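You operate a simulated robot arm through the tools that you are given. There is no shell and no other tool. Be economical: measure what you need, move in short steps, check, and stop when the job is done.

You run a simulated robot arm. Do the job below in one go: nothing can be reset, and whatever is moved stays where it is left.

Task
Test the cup on the grey meter and give it the plant food that FEED shows.
Fine: test first; as many pumps as the number, none in the other sample cups; in the shaker, tank switch at FOOD; swing the spout aside again.
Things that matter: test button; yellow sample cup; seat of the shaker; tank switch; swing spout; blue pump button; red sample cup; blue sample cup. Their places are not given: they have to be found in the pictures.

Only the result counts: the job must be done as asked and must still hold three seconds after the hand-in. Knocking over, shifting, dropping, spilling or breaking anything else fails it.

Robot
A 7-joint arm with a two-finger parallel gripper, fixed in place. Base frame: the origin is at the foot of the arm, x ahead of it, y to its left, z up; the work surface is at about z = 802. Units: mm, degrees, N and s.
With the tool pointing down near the work surface it reaches from about 240 to 680 mm from the base axis. Its first joint turns from -66.0 to 66.0 degrees. Payload 2.4 kg.
The tool frame sits at the grasp point between the pads (the TCP): z along the fingers, y along the line on which they close. The tips reach 30 mm beyond it. The gripper opens to 94 mm. The fingers are 28 mm wide and 10 mm thick; the gripper's body (50 by 96 mm) begins 55 mm behind the TCP.
Orientation is that of the tool frame in the base frame, as [roll, pitch, yaw] about the fixed x, y, z axes, in that order (R = Rz(yaw) Ry(pitch) Rx(roll)). With the fingers straight down and closing along the base's y, the tool's x points along the base's -x, its y along +y and its z along -z.

Tools
- The arm moves only by the tool send_rows. Its argument "series" is a list of rows, each an object of numbers (a shift or turn left out is 0, a gripper value left out holds the last): "dx", "dy", "dz": the shift along the tool's x, y, z in mm; "wx", "wy", "wz": the turn, a rotation vector about the tool's x, y, z in degrees; "hand": the gripper command, from -1 (shut) to 1 (fully open), values between in proportion. In form: [{"dx": .., "dy": .., "dz": .., "wx": .., "wy": .., "wz": .., "hand": ..}, ...]. A call has 1 to 10 rows; each row shifts and turns the commanded pose from where the row before left it, along the tool's axes as they then stand. Each row takes 0.2 s and may step no farther than 50 mm and 8.6 degrees from the row before; otherwise, or with a gripper value out of range, the whole call is refused. Where a pose cannot be reached the arm comes as near as it can. A force on the tool above 90 N (or 10 N above the force at the start of the call, whichever is more), or a blocked arm, ends the call early, and 0.2 s more pass. Each finger travels about 153 mm/s and halts on what it meets, pressing with about 32 N; the grip force reading is that of the motor and also rises with nothing between the fingers. The clock runs only during rows and for 0.2 s after the last one: add rows that do not move to give the fingers time. It gives the time, the measured TCP pose, the force on the tool (base axes), the opening and the grip force at its end, in the units of the frame above (readings bear some noise), and new pictures: "show" is both (left out), scene, wrist or none.
- Cameras (640 x 400 px; columns grow to the right, rows downward): "scene" is fixed at [52.6, 485.8, 1445.6]; the picture's right is [-0.60, -0.80, 0.00], its down [-0.45, 0.34, -0.83] and it looks along [0.66, -0.50, -0.56] (base axes); focal length 312 px, centre (320, 200). "wrist" rides on the gripper at [-37, 0, -58] in the tool frame; the picture's right is [0.00, -1.00, 0.00], its down [0.97, 0.00, -0.24] and it looks along [0.24, 0.00, 0.97] (tool axes); focal length 218 px, centre (320, 200).
- locate(camera, pixels): for up to 12 pixels [column, row] of the newest picture of that camera ("zoom" is the newest enlarged one), the place [x, y, z] in the base frame of the surface seen there, good to about 2 mm. It takes no simulated time.
- close_up(camera, box): a new picture of the part [left, top, right, bottom] of that camera's present view, enlarged. It takes no simulated time.
- close_job(): hands the job in; it is judged then, once.

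Keep the steps short. Do not move on a guess: measure, check each grasp and each placing, and mend mistakes. In all there are 80 turns and 120 pictures (those below and enlarged ones count). Leave the gripper open and the arm clear of the work at the hand-in unless told otherwise, and finish with a single line.

The tools are called after ">>>" by a JSON object that holds its "api" and its "payload". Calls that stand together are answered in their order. send_rows: Moves the arm, as the interface text tells. Its arguments: {"type":"object","properties":{"series":{"type":"array","items":{"type":"object","properties":{"dx":{"type":"number"},"dy":{"type":"number"},"dz":{"type":"number"},"wx":{"type":"number"},"wy":{"type":"number"},"wz":{"type":"number"},"hand":{"type":"number"}}}},"show":{"type":"string","enum":["both","scene","wrist","none"]}},"required":["series"]} The other tools are called the same way: locate (camera, pixels) gives the place of the surface under pixels of a picture; close_up (camera, box) takes an enlarged picture of a part of a camera's view; close_job () hands the job in.

At the start:

```text
t: 0.0
position: [318.1, -105.2, 1156.5]
ee_rot: [179.9, 0.1, 180.0]
contact_force: [-0.1, -0.6, 0.0]
grip_width: 93.9
grasp_force: 0.0
```

scene: 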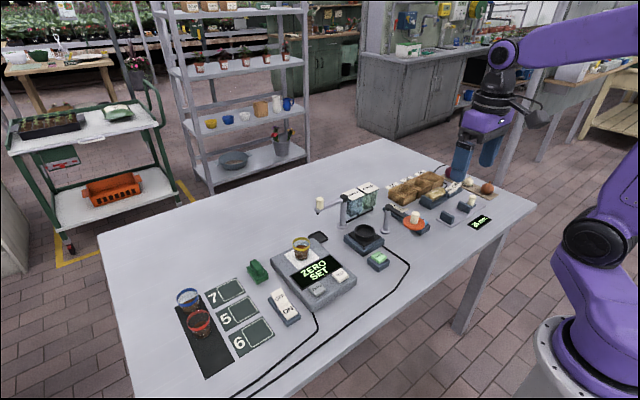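
wrist: 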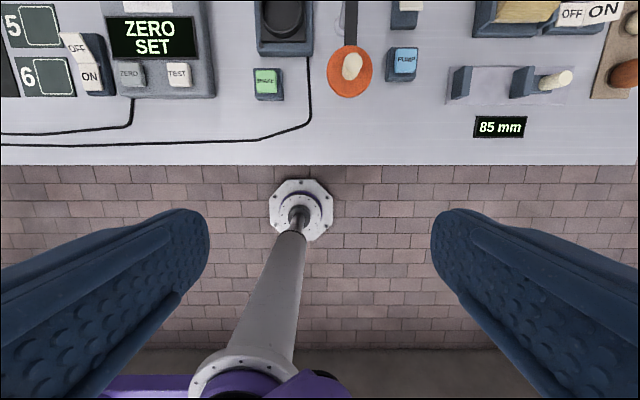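

I see a grey meter with a cup (about 301,245), display ZERO SET, a shaker, a spout and tanks. I'll enlarge the parts first.

>>> {"api": "close_up", "payload": {"camera": "scene", "box": [160, 220, 360, 380]}}

>>> {"api": "close_up", "payload": {"camera": "scene", "box": [300, 150, 510, 280]}}

```text
2.50 times, centred on (260, 300) of scene
```

zoom: 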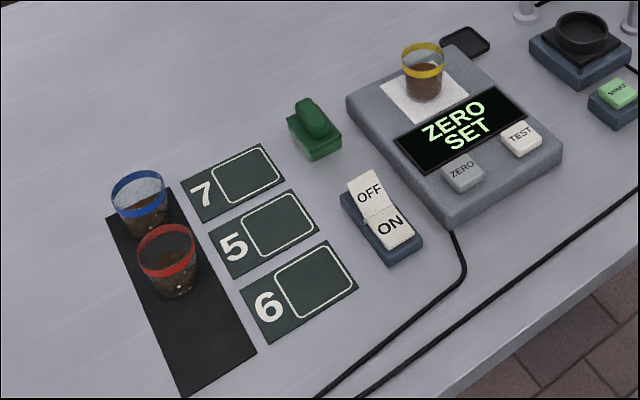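

```text
3.05 times, centred on (405, 215) of scene
```

zoom: 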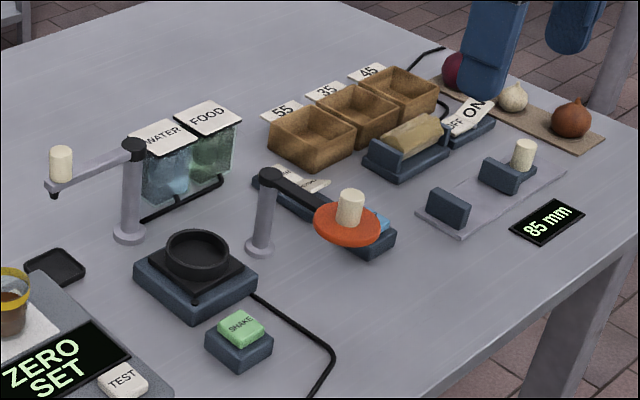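

I need a view from above, so I'll move the arm forward at this height (clear of everything).

>>> {"api": "send_rows", "payload": {"series": [{"dx": -45}, {"dx": -45}, {"dx": -45}, {"dx": -45}, {}]}}

```text
t: 1.2
position: [498.2, -107.7, 1156.9]
ee_rot: [-180.0, 0.0, 180.0]
contact_force: [0.8, 0.0, -0.4]
grip_width: 94.1
grasp_force: 0.1
```

scene: 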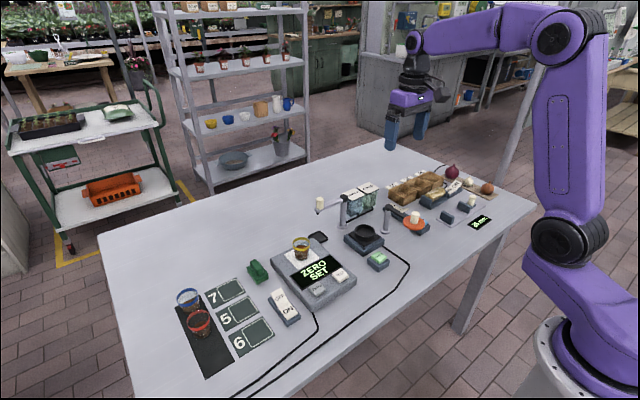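
wrist: 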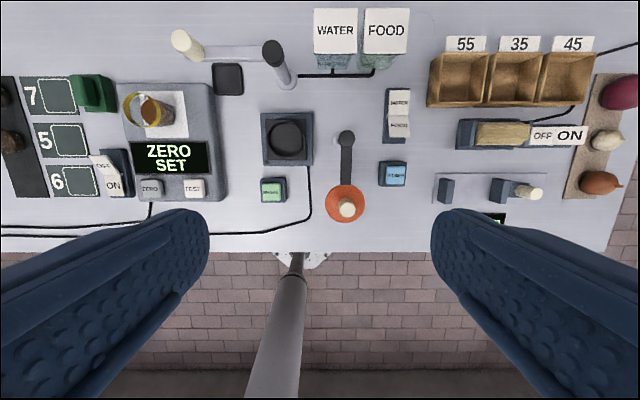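

Clear view now. I enlarge the parts to measure.

>>> {"api": "close_up", "payload": {"camera": "wrist", "box": [90, 70, 250, 210]}}

>>> {"api": "close_up", "payload": {"camera": "wrist", "box": [160, 0, 440, 230]}}

>>> {"api": "locate", "payload": {"camera": "wrist", "pixels": [[194, 188], [152, 188], [392, 174], [399, 97], [399, 128], [287, 138], [188, 45], [275, 48], [346, 209], [346, 138], [228, 78], [272, 188]]}}

>>> {"api": "locate", "payload": {"camera": "scene", "pixels": [[301, 239], [293, 244], [309, 242], [301, 256], [320, 203], [343, 198], [320, 210], [364, 231], [338, 275], [368, 243]]}}

```text
2.86 times, centred on (170, 140) of wrist
```

zoom: 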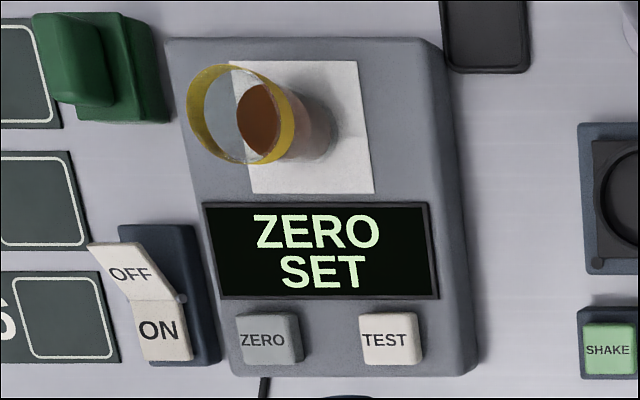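

```text
1.74 times, centred on (300, 115) of wrist
```

zoom: 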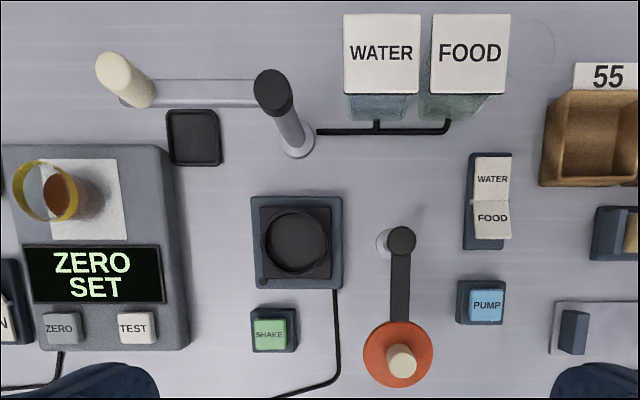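

```text
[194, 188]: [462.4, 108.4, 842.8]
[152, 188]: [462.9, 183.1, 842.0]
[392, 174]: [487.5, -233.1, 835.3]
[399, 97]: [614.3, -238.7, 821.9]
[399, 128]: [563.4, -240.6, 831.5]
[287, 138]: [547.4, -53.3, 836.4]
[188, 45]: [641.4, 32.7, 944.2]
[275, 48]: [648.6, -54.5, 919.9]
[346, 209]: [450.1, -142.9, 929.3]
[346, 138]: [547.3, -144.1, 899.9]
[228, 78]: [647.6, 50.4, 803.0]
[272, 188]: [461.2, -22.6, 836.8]
```

```text
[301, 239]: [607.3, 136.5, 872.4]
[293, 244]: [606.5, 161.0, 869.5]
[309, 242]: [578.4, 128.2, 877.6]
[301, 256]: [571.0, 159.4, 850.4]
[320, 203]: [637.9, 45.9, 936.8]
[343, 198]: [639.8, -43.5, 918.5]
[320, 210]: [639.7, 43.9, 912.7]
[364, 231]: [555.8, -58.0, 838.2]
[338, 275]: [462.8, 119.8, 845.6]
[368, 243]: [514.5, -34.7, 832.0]
```

TEST is at (462,108,843). Display reads ZERO SET. I shut the fingers, go above TEST and down to 25 mm over it.

>>> {"api": "send_rows", "payload": {"series": [{"dx": 18, "dy": 43, "hand": -1}, {"dx": 18, "dy": 43}, {"dy": 43}, {"dy": 43}, {"dy": 44}, {"dz": 50}, {"dz": 50}, {"dz": 50}, {"dz": 50}, {}], "show": "none"}}

>>> {"api": "close_up", "payload": {"camera": "scene", "box": [360, 170, 460, 240]}}

```text
t: 3.4
position: [463.5, 110.7, 955.6]
ee_rot: [-180.0, 0.0, 179.9]
contact_force: [-0.8, -1.3, -0.2]
grip_width: 0.0
grasp_force: 32.2
```

```text
5.71 times, centred on (410, 205) of scene
```

zoom: 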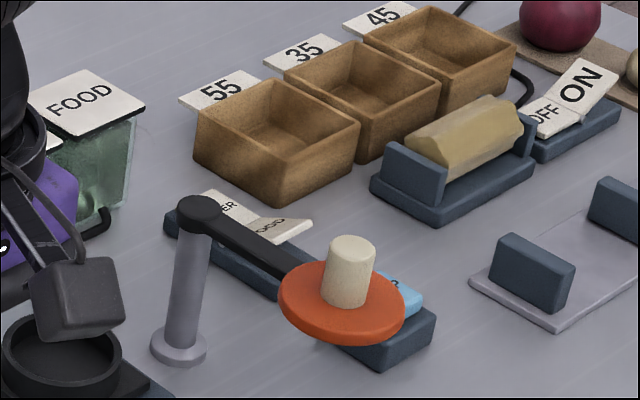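

The tank switch has its FOOD end raised, so it stands at WATER. Now I go down on TEST and press a few mm.

>>> {"api": "send_rows", "payload": {"series": [{"dz": 40, "dy": -2}, {"dz": 35}, {"dz": 4}, {"dz": 4}, {"dz": 3}, {"dz": -10}, {"dz": -40}, {}]}}

```text
t: 5.2
position: [462.3, 108.4, 919.6]
ee_rot: [180.0, 0.0, 180.0]
contact_force: [0.4, -0.1, 0.1]
grip_width: 0.0
grasp_force: 32.3
```

scene: 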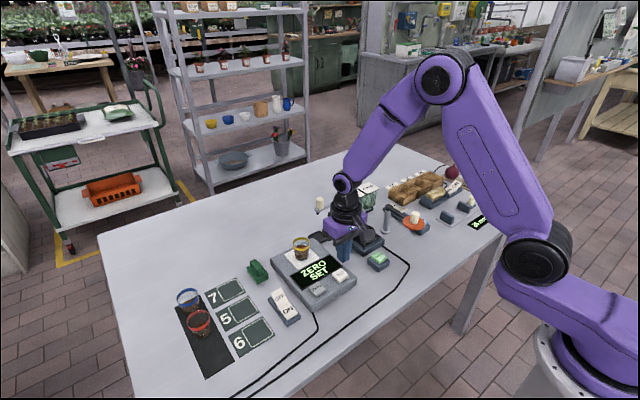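
wrist: 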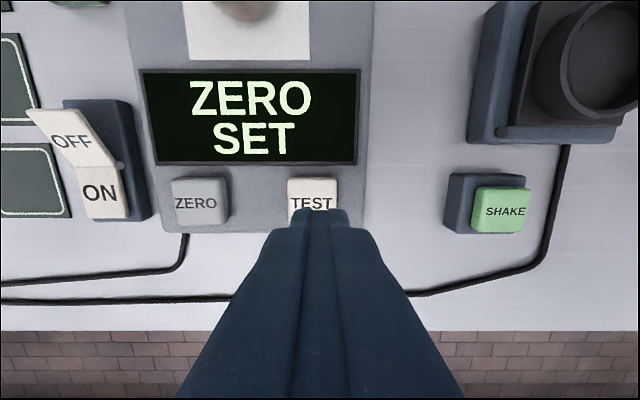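

Still ZERO SET; the press may have been too shallow. I measure the button and press deeper, watching the force.

>>> {"api": "send_rows", "payload": {"series": [{"dz": 40}, {"dz": 8}, {"dz": 4}, {}], "show": "wrist"}}

>>> {"api": "close_up", "payload": {"camera": "scene", "box": [270, 220, 390, 300]}}

```text
t: 6.2
position: [463.1, 108.3, 867.4]
ee_rot: [-179.9, 0.1, 179.9]
contact_force: [0.2, -2.0, 2.3]
grip_width: 0.0
grasp_force: 31.7
```

wrist: 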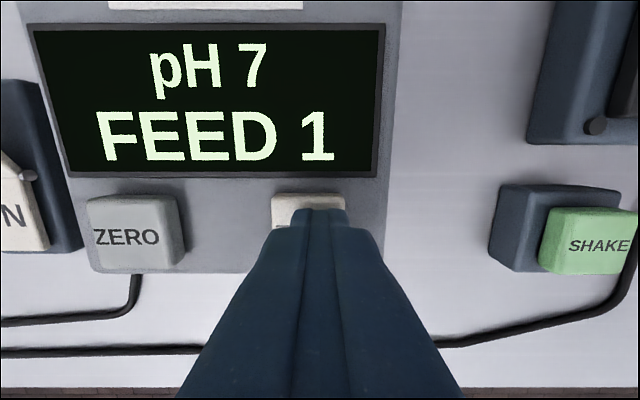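

```text
5.00 times, centred on (330, 260) of scene
```

zoom: 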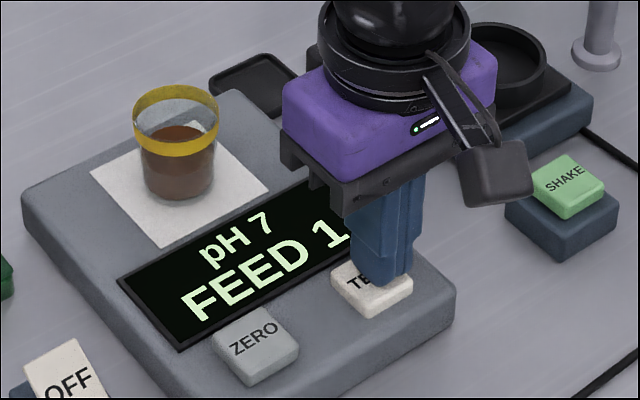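

It reads pH 7, FEED 1: one pump. I go up, move over to the cup, open the fingers and look.

>>> {"api": "send_rows", "payload": {"series": [{"dz": -50}, {"dz": -50}, {"dz": -40}, {"dx": -40, "dy": 17, "hand": 1}, {"dx": -40, "dy": 17}, {}]}}

>>> {"api": "close_up", "payload": {"camera": "scene", "box": [270, 220, 390, 300]}}

```text
t: 7.6
position: [544.0, 141.7, 1009.1]
ee_rot: [180.0, 0.0, -180.0]
contact_force: [-0.3, 0.6, -0.2]
grip_width: 94.2
grasp_force: 0.0
```

scene: 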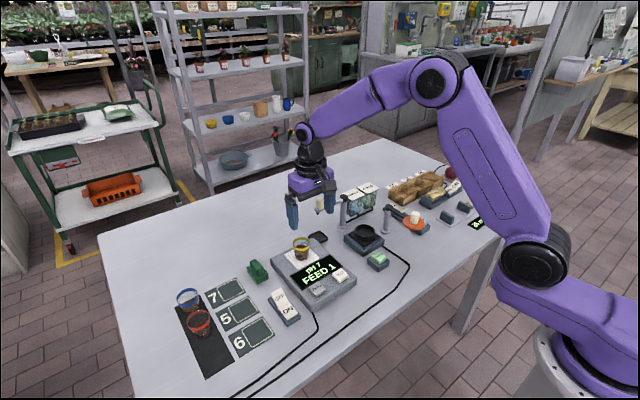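
wrist: 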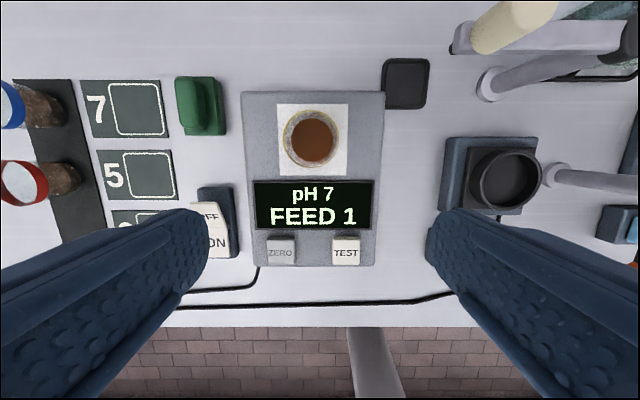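

```text
5.00 times, centred on (330, 260) of scene
```

zoom: 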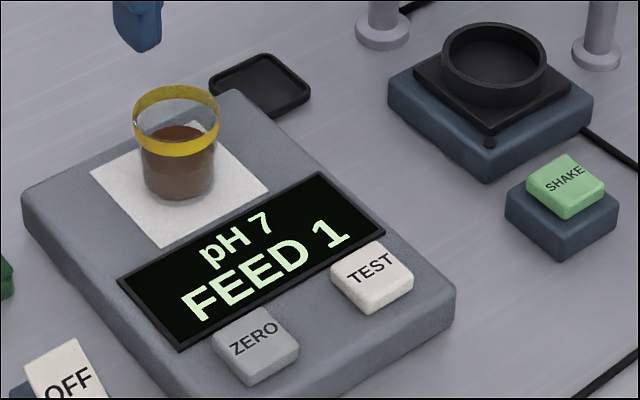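

Cup and shaker seat are well visible; enlarge both for edges.

>>> {"api": "close_up", "payload": {"camera": "wrist", "box": [270, 90, 366, 150]}}

>>> {"api": "locate", "payload": {"camera": "wrist", "pixels": [[285, 135], [339, 137], [311, 107], [313, 163], [472, 178], [541, 178], [507, 150], [510, 206], [505, 178], [345, 105], [281, 172], [311, 140]]}}

>>> {"api": "locate", "payload": {"camera": "scene", "pixels": [[297, 240], [313.5, 240.5], [305, 238], [303, 251], [302, 259], [297, 256], [312, 256], [358, 232], [379, 232], [368, 240], [369, 226], [368, 234]]}}

```text
6.67 times, centred on (318, 120) of wrist
```

zoom: 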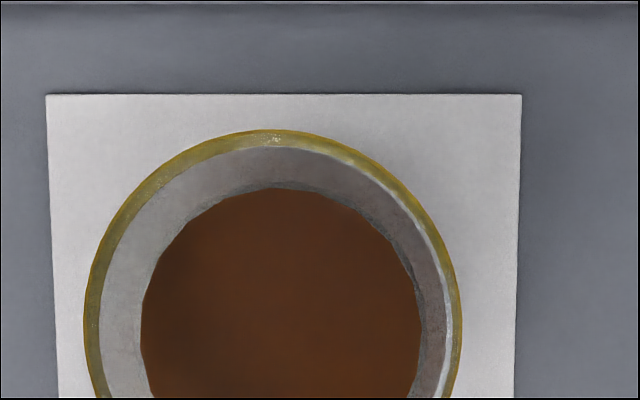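

```text
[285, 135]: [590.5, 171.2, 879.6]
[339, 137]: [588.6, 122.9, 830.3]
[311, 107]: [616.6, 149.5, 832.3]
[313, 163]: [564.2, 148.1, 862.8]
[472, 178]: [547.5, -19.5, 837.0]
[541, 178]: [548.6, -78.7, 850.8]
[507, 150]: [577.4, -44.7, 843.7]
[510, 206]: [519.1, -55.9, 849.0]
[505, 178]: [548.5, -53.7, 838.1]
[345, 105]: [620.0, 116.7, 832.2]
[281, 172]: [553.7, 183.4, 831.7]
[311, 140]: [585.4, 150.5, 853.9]
```

```text
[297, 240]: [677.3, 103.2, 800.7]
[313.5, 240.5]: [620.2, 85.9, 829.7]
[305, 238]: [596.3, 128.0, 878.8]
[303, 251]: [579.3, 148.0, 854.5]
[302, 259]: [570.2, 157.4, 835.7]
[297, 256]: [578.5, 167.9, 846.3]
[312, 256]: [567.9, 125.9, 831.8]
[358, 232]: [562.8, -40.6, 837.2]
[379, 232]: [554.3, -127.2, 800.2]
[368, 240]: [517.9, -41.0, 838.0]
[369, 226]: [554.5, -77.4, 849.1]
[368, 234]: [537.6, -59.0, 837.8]
```

Cup centre ≈ (586,149), Ø≈47, base z 831, rim 880. Now the seat ring's edges.

>>> {"api": "close_up", "payload": {"camera": "wrist", "box": [440, 130, 560, 215]}}

```text
4.71 times, centred on (500, 172) of wrist
```

zoom: 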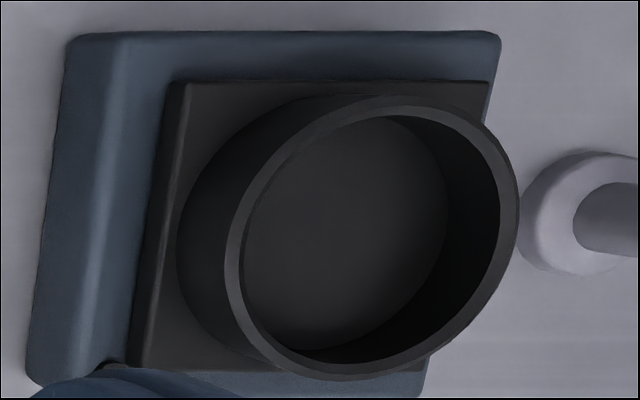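

>>> {"api": "locate", "payload": {"camera": "zoom", "pixels": [[232, 250], [508, 180], [380, 108], [355, 368], [178, 240], [370, 118], [435, 230], [300, 110], [350, 240], [440, 110], [270, 345], [250, 220]]}}

```text
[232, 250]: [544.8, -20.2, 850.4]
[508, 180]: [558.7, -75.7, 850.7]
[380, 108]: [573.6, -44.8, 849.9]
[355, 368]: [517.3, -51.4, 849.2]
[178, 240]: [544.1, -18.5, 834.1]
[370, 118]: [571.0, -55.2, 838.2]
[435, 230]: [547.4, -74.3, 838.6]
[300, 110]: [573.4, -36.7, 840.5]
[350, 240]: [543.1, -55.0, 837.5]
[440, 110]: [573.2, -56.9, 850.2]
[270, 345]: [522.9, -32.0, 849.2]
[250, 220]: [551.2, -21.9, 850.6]
```

Seat centre ≈ (546,-49), floor 838, ring top 850. I move over the cup and down to TCP z 880.

>>> {"api": "send_rows", "payload": {"series": [{"dx": -42, "dy": 7.3}, {"dz": 40}, {"dz": 40}, {"dz": 30}, {"dz": 19}, {}]}}

```text
t: 9.0
position: [584.6, 149.7, 879.2]
ee_rot: [179.9, 0.0, -180.0]
contact_force: [0.0, -0.3, 0.2]
grip_width: 94.1
grasp_force: 0.1
```

scene: 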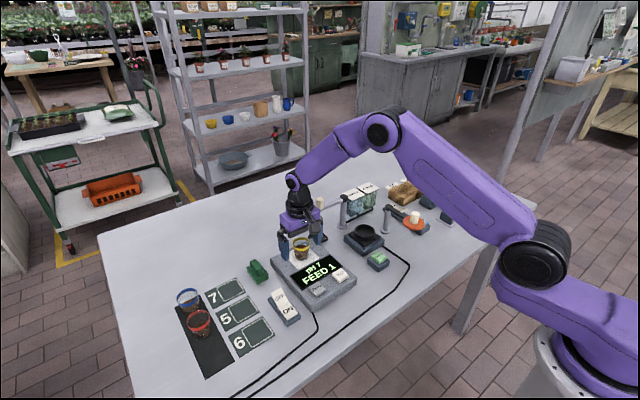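
wrist: 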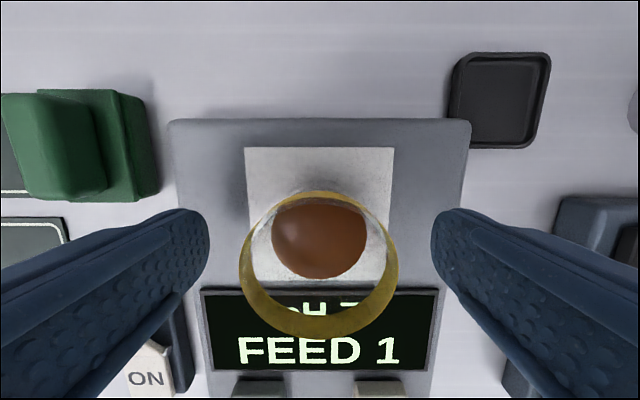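

Cup is centred between the pads. I close gently to about 43 mm.

>>> {"api": "send_rows", "payload": {"series": [{"hand": 0.3}, {"hand": 0.1}, {"hand": -0.1}, {}, {}], "show": "wrist"}}

```text
t: 10.2
position: [584.1, 150.2, 880.8]
ee_rot: [179.9, -0.1, -179.9]
contact_force: [-1.0, -1.0, 0.6]
grip_width: 45.0
grasp_force: 31.9
```

wrist: 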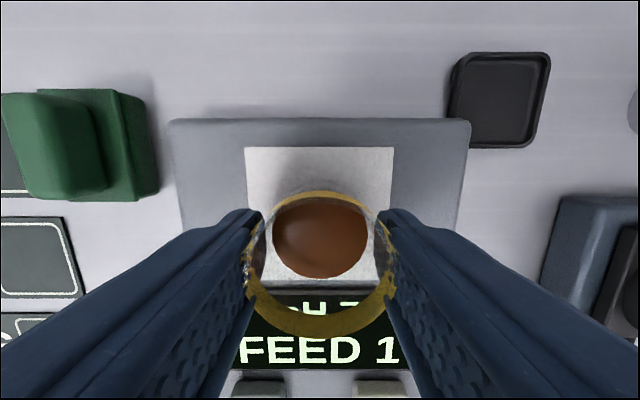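

Held at 45 mm. Lift straight up 60 mm, pull back to x 546, then sideways over the seat, slowly.

>>> {"api": "send_rows", "payload": {"series": [{"dz": -10}, {"dz": -20}, {"dz": -20}, {"dz": -15}, {"dx": 13}, {"dx": 13}, {"dx": 12}, {"dy": -10}, {"dy": -20}, {"dy": -25}]}}

```text
t: 12.4
position: [546.8, 93.3, 945.1]
ee_rot: [-179.9, 0.1, -180.0]
contact_force: [1.0, 1.0, -0.3]
grip_width: 42.3
grasp_force: 0.1
```

scene: 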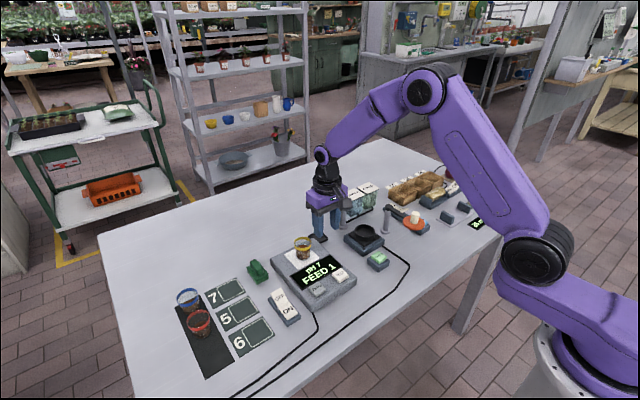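
wrist: 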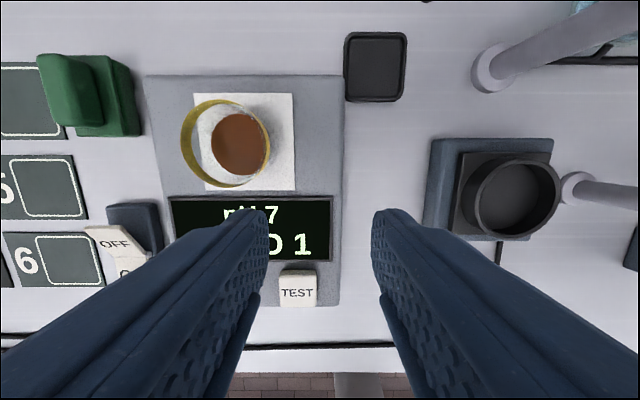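

The cup slipped out and still stands on the meter (grip command too loose). Check its place.

>>> {"api": "close_up", "payload": {"camera": "scene", "box": [270, 220, 340, 270]}}

>>> {"api": "close_up", "payload": {"camera": "wrist", "box": [170, 80, 310, 200]}}

>>> {"api": "locate", "payload": {"camera": "wrist", "pixels": [[238, 140], [225, 102], [228, 186], [182, 145], [269, 140]]}}

```text
8.00 times, centred on (305, 245) of scene
```

zoom: 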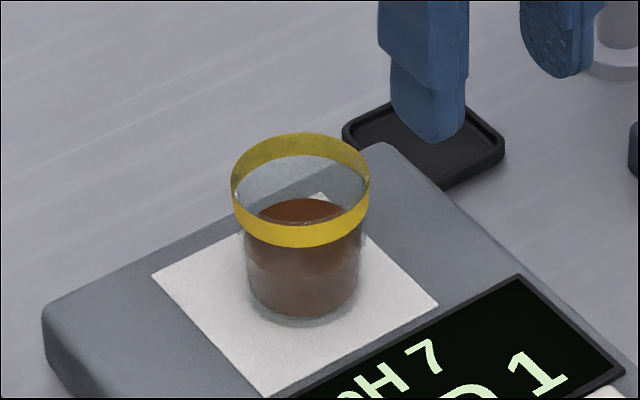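

```text
3.33 times, centred on (240, 140) of wrist
```

zoom: 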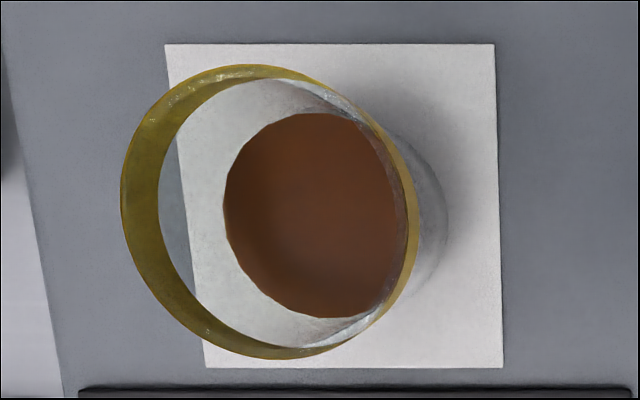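

```text
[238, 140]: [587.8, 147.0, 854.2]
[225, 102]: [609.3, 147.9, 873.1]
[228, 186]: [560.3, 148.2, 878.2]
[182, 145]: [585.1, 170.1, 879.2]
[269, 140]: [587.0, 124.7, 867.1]
```

Cup is upright and in place (≈585,148). I go back open, and grip with full closing command.

>>> {"api": "send_rows", "payload": {"series": [{"dy": 30, "hand": 1}, {"dy": 25, "dx": -19}, {"dx": -20}, {}, {"dz": 35}, {"dz": 32}, {}, {"hand": 0.1}, {"hand": -1}, {}], "show": "none"}}

>>> {"api": "send_rows", "payload": {"series": [{}, {"dz": -6}, {"dz": -6}, {"dz": -6}, {"dz": -6}, {}]}}

```text
t: 14.6
position: [586.6, 149.5, 878.1]
ee_rot: [-179.9, 0.0, -179.9]
contact_force: [0.4, 0.0, 0.4]
grip_width: 44.1
grasp_force: 31.9
```

```text
t: 16.0
position: [585.9, 148.9, 902.4]
ee_rot: [180.0, 0.1, 180.0]
contact_force: [-0.4, 0.0, -0.2]
grip_width: 43.8
grasp_force: 31.8
```

scene: 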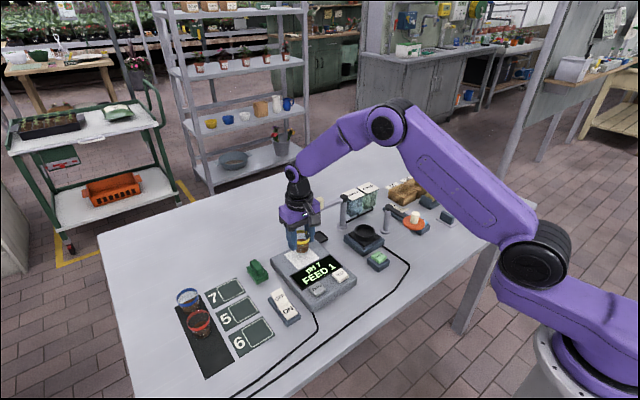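
wrist: 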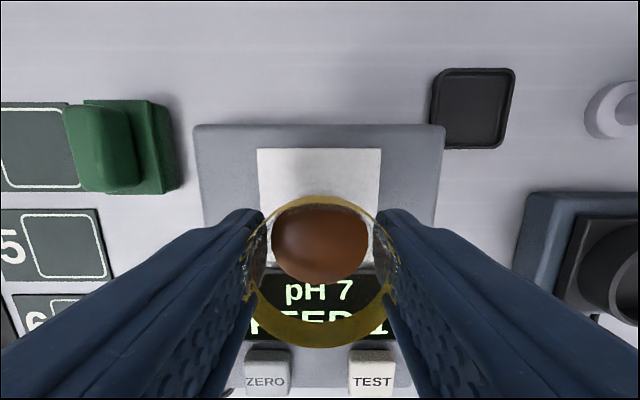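

The cup is off the pad and held. Continue: up, back to x 546, then towards y -49.

>>> {"api": "send_rows", "payload": {"series": [{"dz": -15}, {"dz": -20}, {"dx": 10}, {"dx": 18}, {"dx": 12}, {"dy": -10}, {"dy": -20}, {"dy": -25}, {"dy": -25}, {"dy": -25}], "show": "none"}}

>>> {"api": "send_rows", "payload": {"series": [{"dy": -25}, {"dy": -25}, {"dy": -20}, {"dy": -15}, {"dy": -8}, {}, {}]}}

```text
t: 18.2
position: [545.0, 44.0, 936.1]
ee_rot: [-180.0, 0.0, -180.0]
contact_force: [-0.4, 0.2, -0.7]
grip_width: 43.6
grasp_force: 31.7
```

```text
t: 19.8
position: [545.3, -48.4, 936.9]
ee_rot: [180.0, -0.1, -179.9]
contact_force: [-0.2, 0.2, -0.2]
grip_width: 43.8
grasp_force: 31.7
```

scene: 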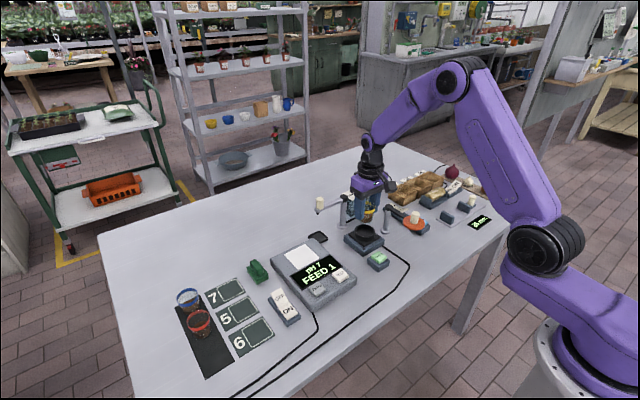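
wrist: 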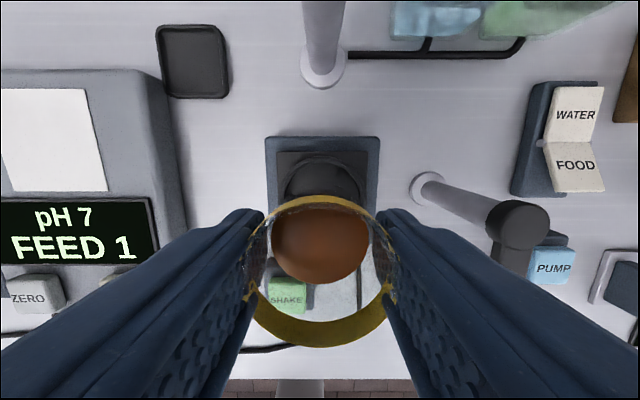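

Cup is above the seat. Cup base is 47 mm below the TCP, so lower to TCP ≈ 886 in steps.

>>> {"api": "send_rows", "payload": {"series": [{"dz": 20, "dx": -0.5}, {"dz": 15}, {"dz": 8}, {"dz": 4}, {"dz": 3}, {}]}}

>>> {"api": "close_up", "payload": {"camera": "scene", "box": [330, 190, 410, 260]}}

```text
t: 21.2
position: [544.9, -50.2, 886.9]
ee_rot: [-180.0, 0.0, 179.9]
contact_force: [-0.2, 1.0, -0.9]
grip_width: 43.9
grasp_force: 31.8
```

scene: 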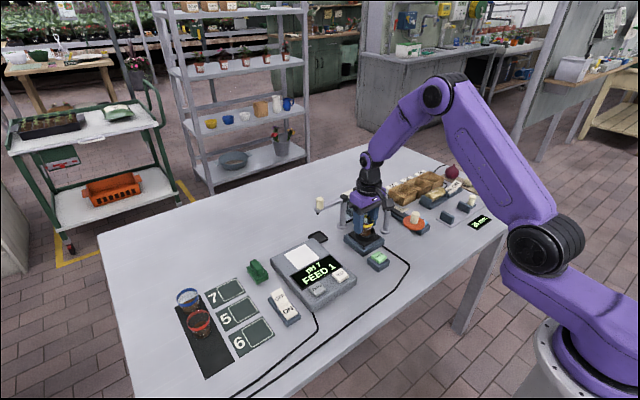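
wrist: 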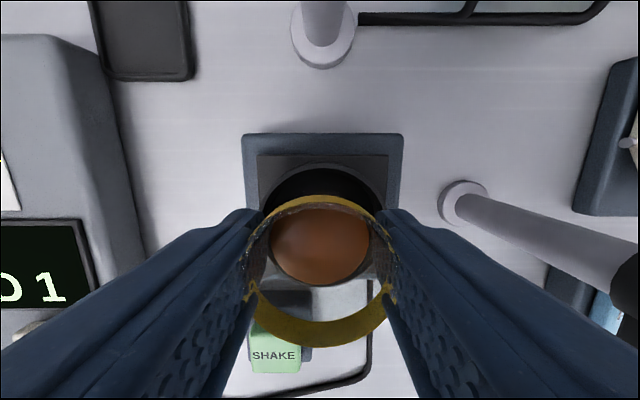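

```text
5.71 times, centred on (370, 225) of scene
```

zoom: 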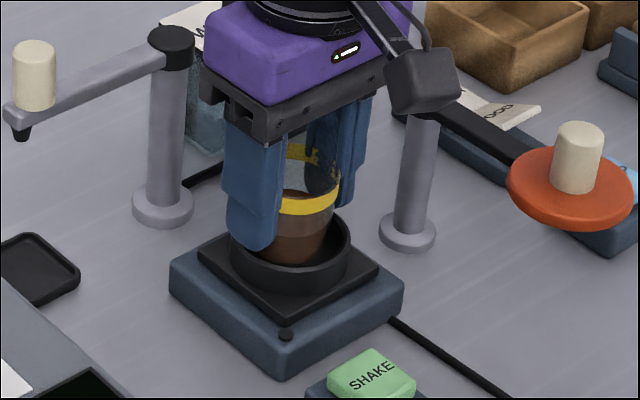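

Cup is inside the ring without contact. Lower further 1–2 mm at a time.

>>> {"api": "send_rows", "payload": {"series": [{"dz": 1.5}, {"dz": 1}, {}], "show": "none"}}

```text
t: 22.0
position: [546.1, -47.9, 884.7]
ee_rot: [180.0, -0.1, -180.0]
contact_force: [0.1, 0.3, 1.0]
grip_width: 43.7
grasp_force: 31.9
```

>>> {"api": "send_rows", "payload": {"series": [{"dz": 1}, {}], "show": "none"}}

>>> {"api": "close_up", "payload": {"camera": "scene", "box": [340, 205, 395, 255]}}

```text
t: 22.6
position: [545.3, -48.4, 884.5]
ee_rot: [180.0, 0.0, 180.0]
contact_force: [-2.6, 0.6, 8.1]
grip_width: 43.7
grasp_force: 31.7
```

```text
8.00 times, centred on (368, 230) of scene
```

zoom: 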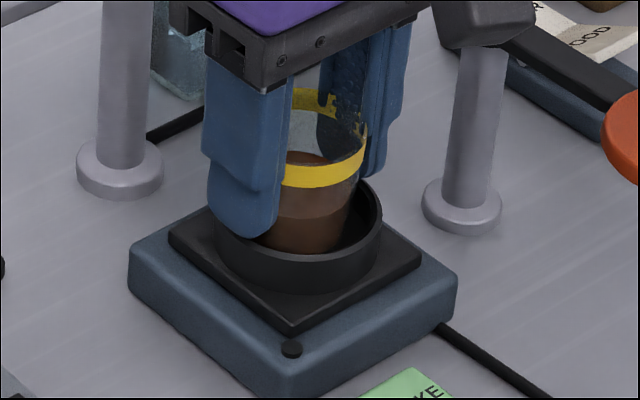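

8 N upward: the cup rests on the seat. Open slowly and lift straight up.

>>> {"api": "send_rows", "payload": {"series": [{"hand": 0.1}, {"hand": 0.4}, {"hand": 0.6}, {}, {"dz": -20}, {"dz": -40}, {"dz": -40}, {"dz": -40}, {}]}}

>>> {"api": "close_up", "payload": {"camera": "scene", "box": [340, 205, 395, 255]}}

```text
t: 24.6
position: [546.6, -49.7, 1023.4]
ee_rot: [180.0, 0.0, -180.0]
contact_force: [-0.2, -0.6, 0.6]
grip_width: 75.1
grasp_force: 0.0
```

scene: 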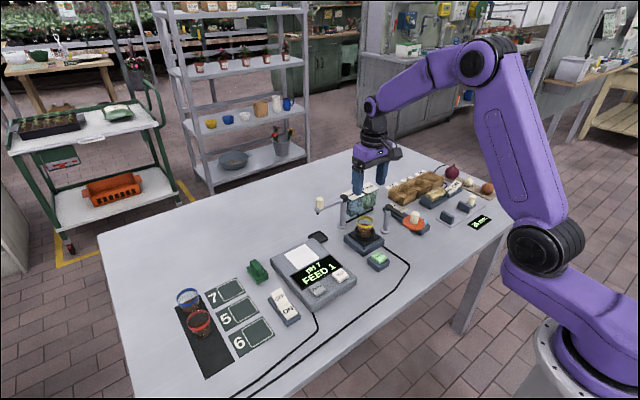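
wrist: 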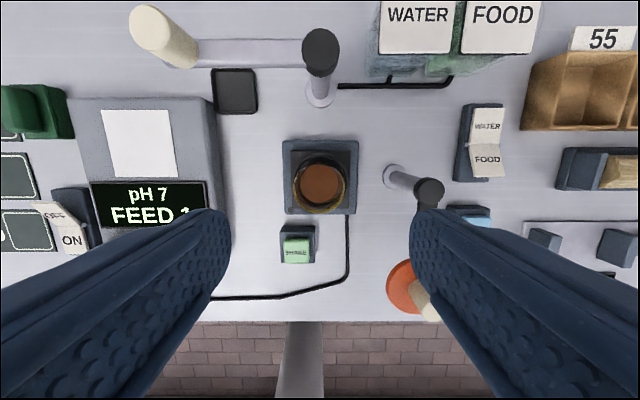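

```text
8.00 times, centred on (368, 230) of scene
```

zoom: 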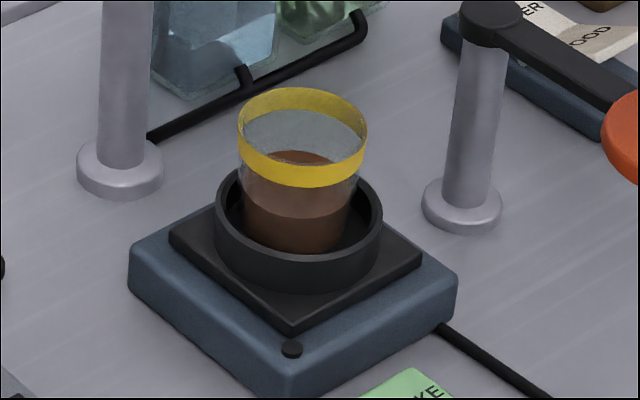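

Cup stands well in the seat. Next the tank switch; measure it and the spout now.

>>> {"api": "close_up", "payload": {"camera": "wrist", "box": [440, 90, 536, 190]}}

>>> {"api": "locate", "payload": {"camera": "wrist", "pixels": [[488, 173], [488, 160], [488, 145], [488, 125], [488, 110], [463, 140], [462, 177], [178, 48], [150, 15], [240, 52], [320, 45], [560, 70]]}}

>>> {"api": "close_up", "payload": {"camera": "scene", "box": [305, 180, 385, 240]}}

```text
4.00 times, centred on (488, 140) of wrist
```

zoom: 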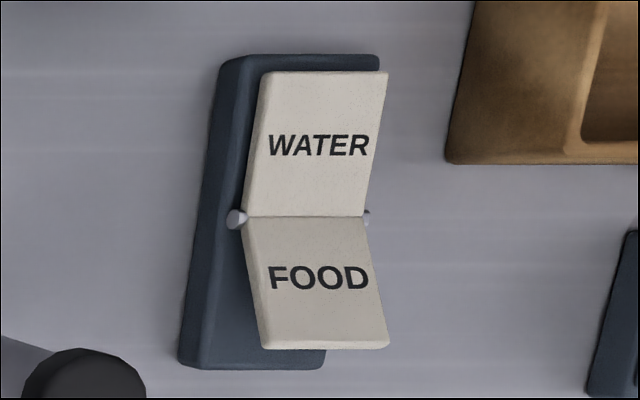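

```text
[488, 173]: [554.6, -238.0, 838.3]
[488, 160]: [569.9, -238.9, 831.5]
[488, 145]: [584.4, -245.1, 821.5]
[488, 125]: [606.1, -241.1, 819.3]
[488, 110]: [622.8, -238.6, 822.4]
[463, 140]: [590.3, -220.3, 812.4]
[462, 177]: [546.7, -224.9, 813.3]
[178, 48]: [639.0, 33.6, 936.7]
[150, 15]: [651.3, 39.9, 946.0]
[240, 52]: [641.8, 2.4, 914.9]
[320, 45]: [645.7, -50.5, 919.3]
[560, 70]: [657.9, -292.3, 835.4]
```

```text
6.67 times, centred on (345, 210) of scene
```

zoom: 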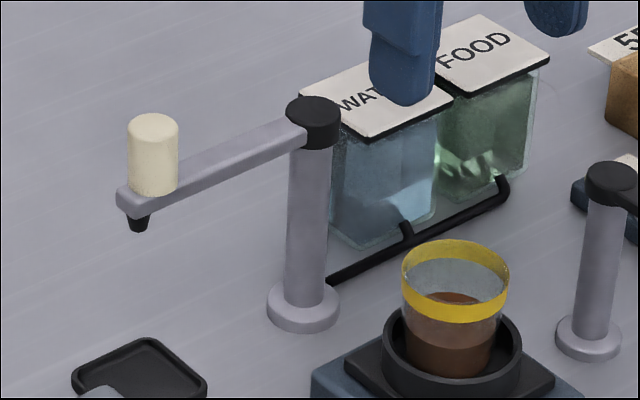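

FOOD end is up (z 838 at x 555), so WATER is set. I close the fingers and go above (557,-239).

>>> {"api": "send_rows", "payload": {"series": [{"dx": -10, "dy": -40, "hand": -1}, {"dy": -50}, {"dy": -50}, {"dy": -49.5}, {"dz": 50}, {"dz": 50}, {"dz": 38}, {}]}}

```text
t: 26.4
position: [554.7, -239.0, 886.6]
ee_rot: [180.0, 0.0, -179.9]
contact_force: [-0.1, 0.2, 0.1]
grip_width: 0.0
grasp_force: 32.1
```

scene: 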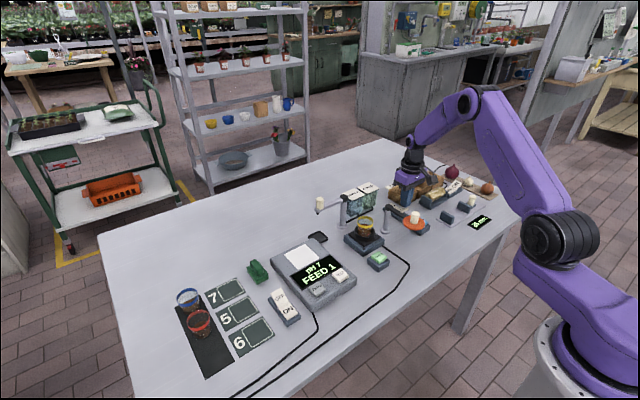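
wrist: 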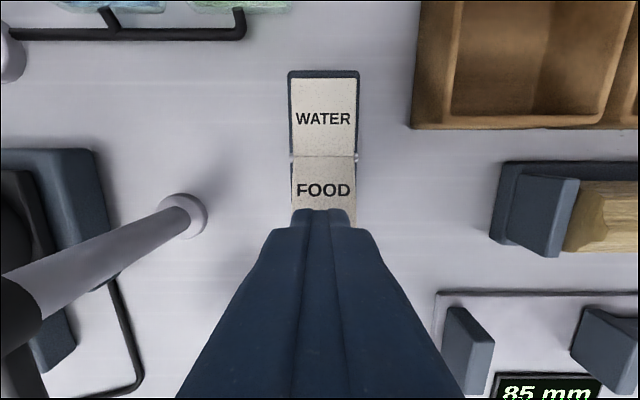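

Aligned over the FOOD end. Press down in steps to tip z ≈ 822 and come up.

>>> {"api": "send_rows", "payload": {"series": [{"dz": 15}, {"dz": 8}, {"dz": 6}, {"dz": 5}, {}, {"dz": -20}, {"dz": -40}, {}]}}

```text
t: 28.2
position: [554.7, -238.2, 911.1]
ee_rot: [180.0, 0.0, -179.9]
contact_force: [0.5, 0.4, -0.8]
grip_width: 0.2
grasp_force: 31.8
```

scene: 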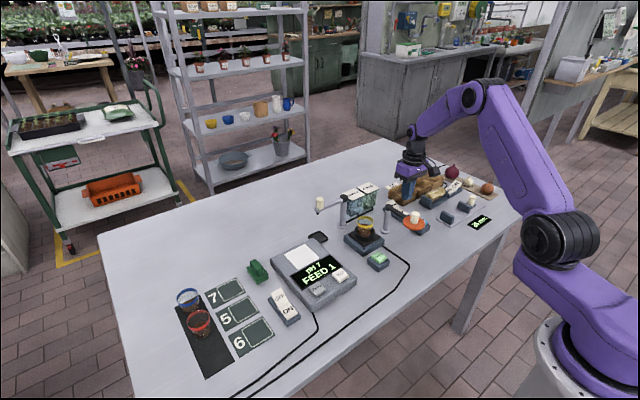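
wrist: 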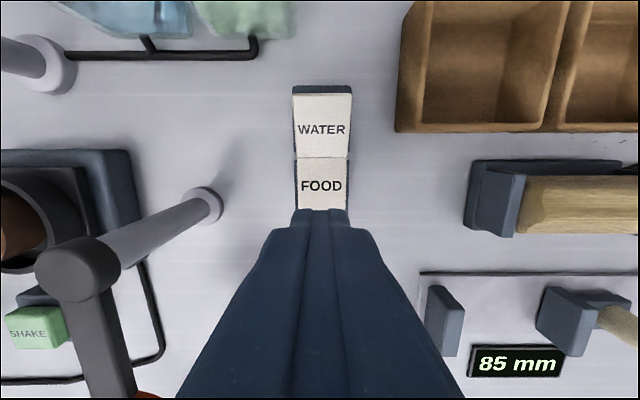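

>>> {"api": "locate", "payload": {"camera": "wrist", "pixels": [[322, 102], [322, 125], [322, 150], [322, 170], [322, 200]]}}

```text
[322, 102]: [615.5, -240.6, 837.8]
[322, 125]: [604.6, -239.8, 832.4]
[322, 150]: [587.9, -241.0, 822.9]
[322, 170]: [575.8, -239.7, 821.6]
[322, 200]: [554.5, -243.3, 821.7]
```

FOOD end now lies low (822) and WATER end is up (838): set. Next the spout: rise and go above its white knob to measure it.

>>> {"api": "send_rows", "payload": {"series": [{"dz": -50}, {"dz": -50}, {"dz": -40}, {"dy": 50}, {"dy": 50}, {"dy": 50, "dx": -20}, {"dy": 50, "dx": -20}, {"dy": 45, "dx": -20}, {"dy": 30, "dx": -20, "hand": 0}, {}]}}

```text
refused: row 6 steps farther than a row can; nothing moved
```

>>> {"api": "send_rows", "payload": {"series": [{"dz": -50}, {"dz": -50}, {"dz": -40}, {"dy": 50}, {"dy": 50}, {"dy": 50}, {"dy": 45, "dx": -20}, {"dy": 45, "dx": -20}, {"dy": 35, "dx": -30, "hand": 0}, {}]}}

```text
t: 30.4
position: [626.9, 38.5, 1051.3]
ee_rot: [180.0, 0.0, 179.9]
contact_force: [0.5, 0.9, 0.3]
grip_width: 46.9
grasp_force: 0.1
```

scene: 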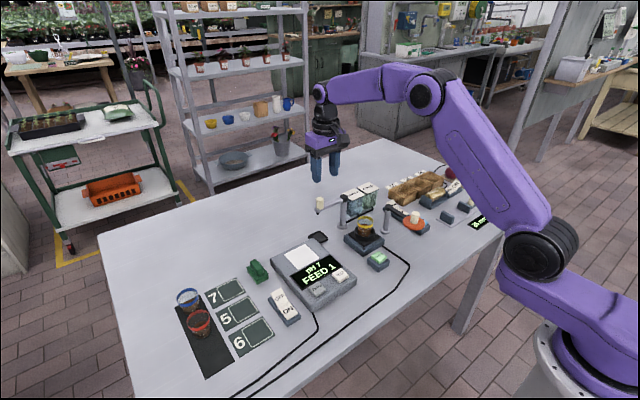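
wrist: 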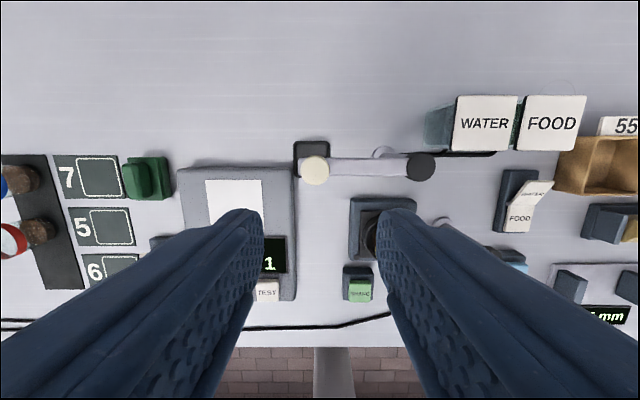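

>>> {"api": "close_up", "payload": {"camera": "wrist", "box": [280, 130, 450, 200]}}

>>> {"api": "locate", "payload": {"camera": "wrist", "pixels": [[315, 170], [302, 170], [328, 170], [315, 158], [315, 183], [421, 167], [434, 167], [408, 167], [421, 154], [421, 180], [360, 167], [345, 167]]}}

>>> {"api": "close_up", "payload": {"camera": "scene", "box": [305, 180, 385, 240]}}

```text
3.76 times, centred on (365, 165) of wrist
```

zoom: 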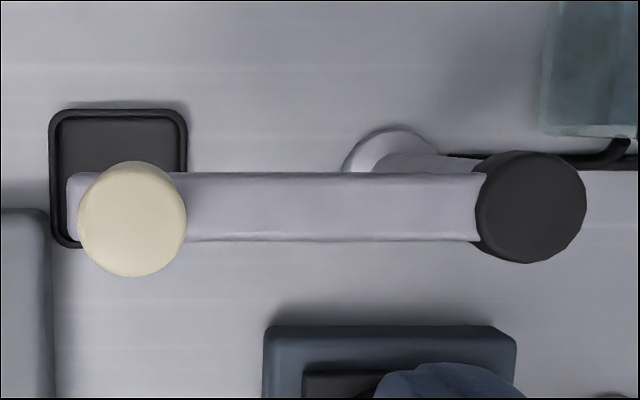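

```text
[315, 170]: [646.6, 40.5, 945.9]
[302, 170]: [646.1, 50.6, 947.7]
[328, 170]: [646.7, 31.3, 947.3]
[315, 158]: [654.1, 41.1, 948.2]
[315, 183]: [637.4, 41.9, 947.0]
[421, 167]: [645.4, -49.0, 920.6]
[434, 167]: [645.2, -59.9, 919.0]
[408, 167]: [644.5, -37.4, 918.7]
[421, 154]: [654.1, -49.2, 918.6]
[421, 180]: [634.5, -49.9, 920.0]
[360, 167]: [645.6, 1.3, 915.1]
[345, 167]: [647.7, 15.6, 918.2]
```

```text
6.67 times, centred on (345, 210) of scene
```

zoom: 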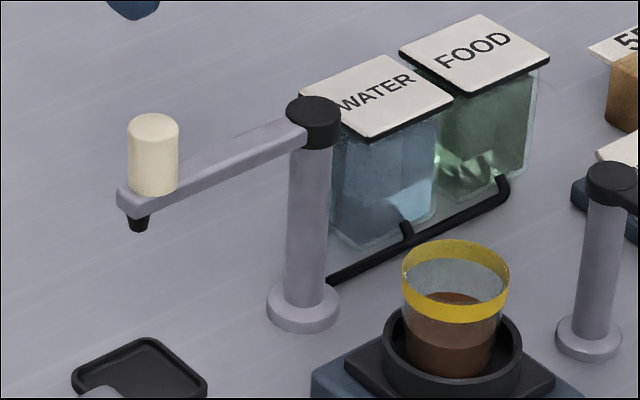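

Knob centre (646,41), Ø≈20, top 947; pivot (645.5,-49.5), radius 90.5; seat lies exactly at 180° from pivot. I move above the knob and turn the tool 45° so the pads lie along the mid-swing direction.

>>> {"api": "send_rows", "payload": {"series": [{"dx": -19, "dy": 2.5}, {"wz": 7.5}, {"wz": 7.5}, {"wz": 7.5}, {"wz": 7.5}, {"wz": 7.5}, {"wz": 7.5}, {"dz": 40}, {}]}}

```text
t: 32.4
position: [645.5, 40.4, 1010.6]
ee_rot: [-180.0, 0.1, 134.9]
contact_force: [-0.3, 1.1, 0.2]
grip_width: 46.9
grasp_force: 0.1
```

scene: 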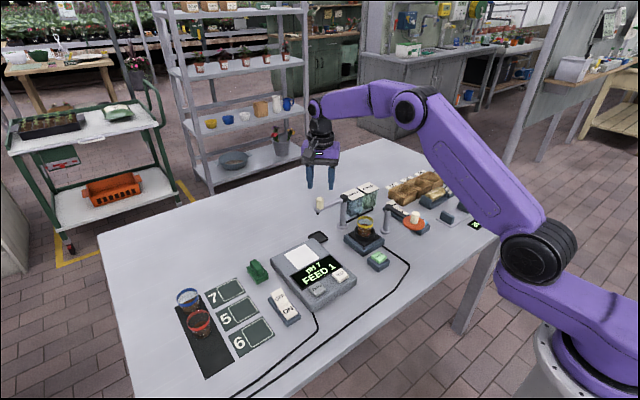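
wrist: 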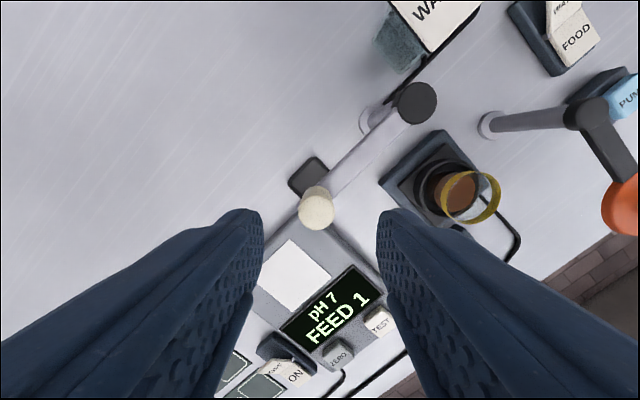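

Knob sits between the pads. Down to TCP 956 and close.

>>> {"api": "send_rows", "payload": {"series": [{"dz": 35}, {"dz": 20}, {}, {"hand": -1}, {}, {}]}}

>>> {"api": "close_up", "payload": {"camera": "scene", "box": [290, 170, 390, 250]}}

```text
t: 33.8
position: [644.7, 41.3, 956.5]
ee_rot: [180.0, 0.0, 135.1]
contact_force: [0.5, 4.4, -2.9]
grip_width: 21.3
grasp_force: 45.6
```

scene: 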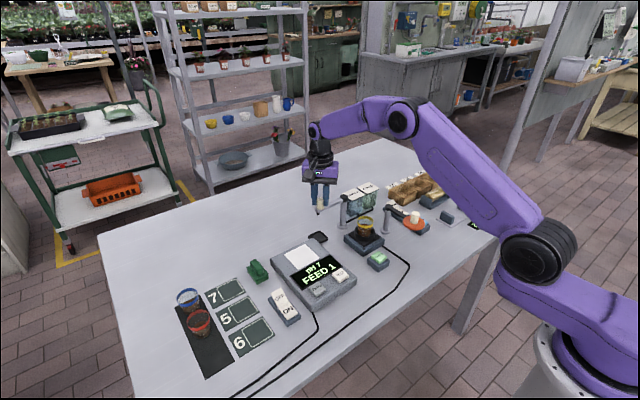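
wrist: 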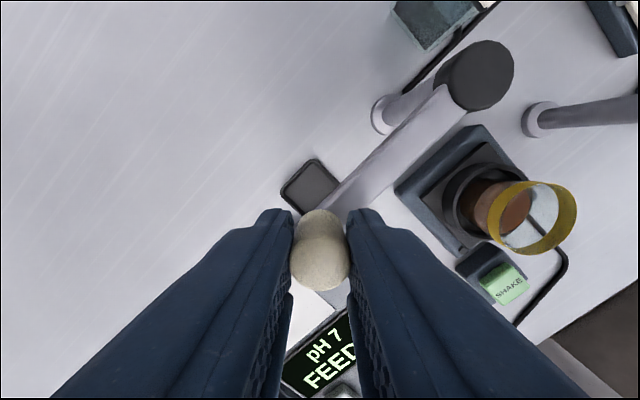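

```text
5.00 times, centred on (340, 210) of scene
```

zoom: 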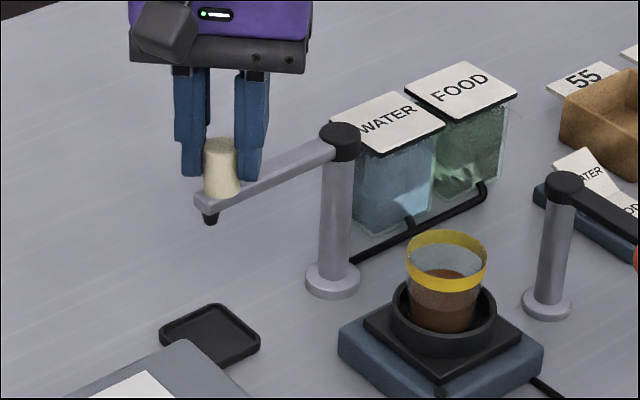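

Gripped at 21 mm. Swing the first half of the arc around the pivot.

>>> {"api": "send_rows", "payload": {"series": [{"dx": 9.22, "dy": -10.8}, {"dx": 7.42, "dy": -12.11}, {"dx": 5.43, "dy": -13.12}, {"dx": 3.31, "dy": -13.81}, {"dx": 1.11, "dy": -14.16}, {}]}}

```text
t: 35.2
position: [580.8, 11.9, 956.1]
ee_rot: [180.0, 0.0, 134.8]
contact_force: [0.9, 1.9, -1.7]
grip_width: 20.9
grasp_force: 44.8
```

scene: 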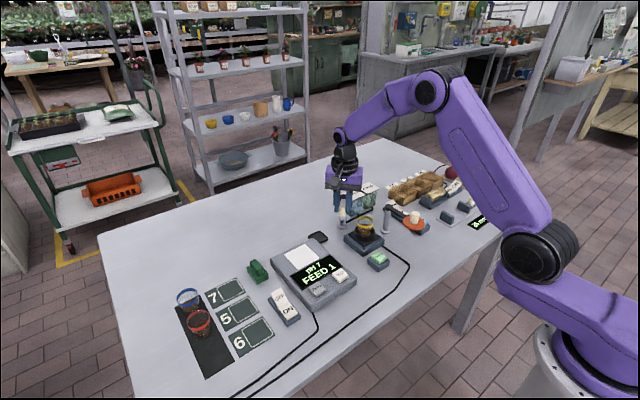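
wrist: 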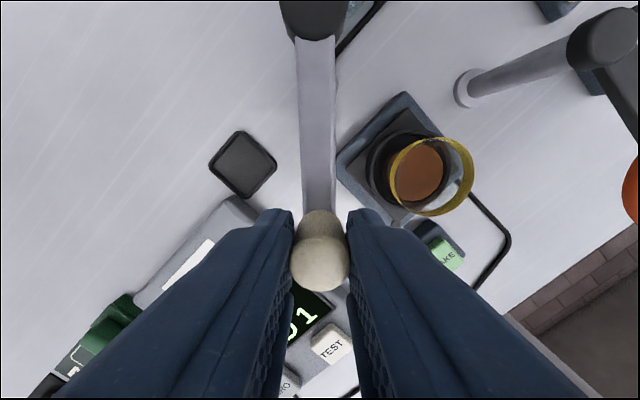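

Follows well, small forces. Check nozzle height against the cup rim before going on.

>>> {"api": "close_up", "payload": {"camera": "scene", "box": [320, 190, 400, 250]}}

```text
6.67 times, centred on (360, 220) of scene
```

zoom: 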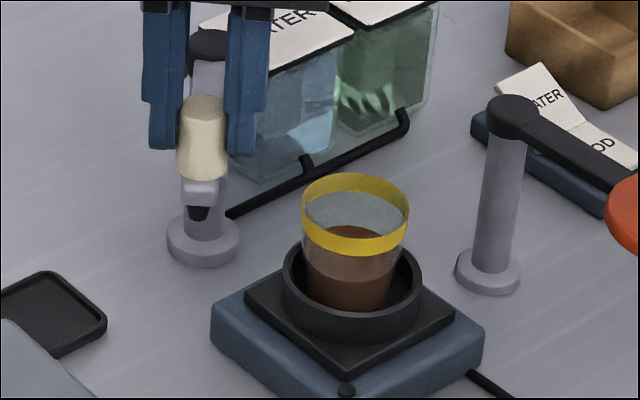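

>>> {"api": "locate", "payload": {"camera": "zoom", "pixels": [[199, 218], [199, 209], [200, 195], [340, 180], [355, 245], [308, 225], [404, 222], [340, 192]]}}

```text
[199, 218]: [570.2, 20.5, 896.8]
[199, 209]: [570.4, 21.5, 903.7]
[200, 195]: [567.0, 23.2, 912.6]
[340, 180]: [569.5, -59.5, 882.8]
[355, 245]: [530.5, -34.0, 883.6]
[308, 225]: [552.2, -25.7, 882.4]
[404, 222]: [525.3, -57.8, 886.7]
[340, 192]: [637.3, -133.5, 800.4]
```

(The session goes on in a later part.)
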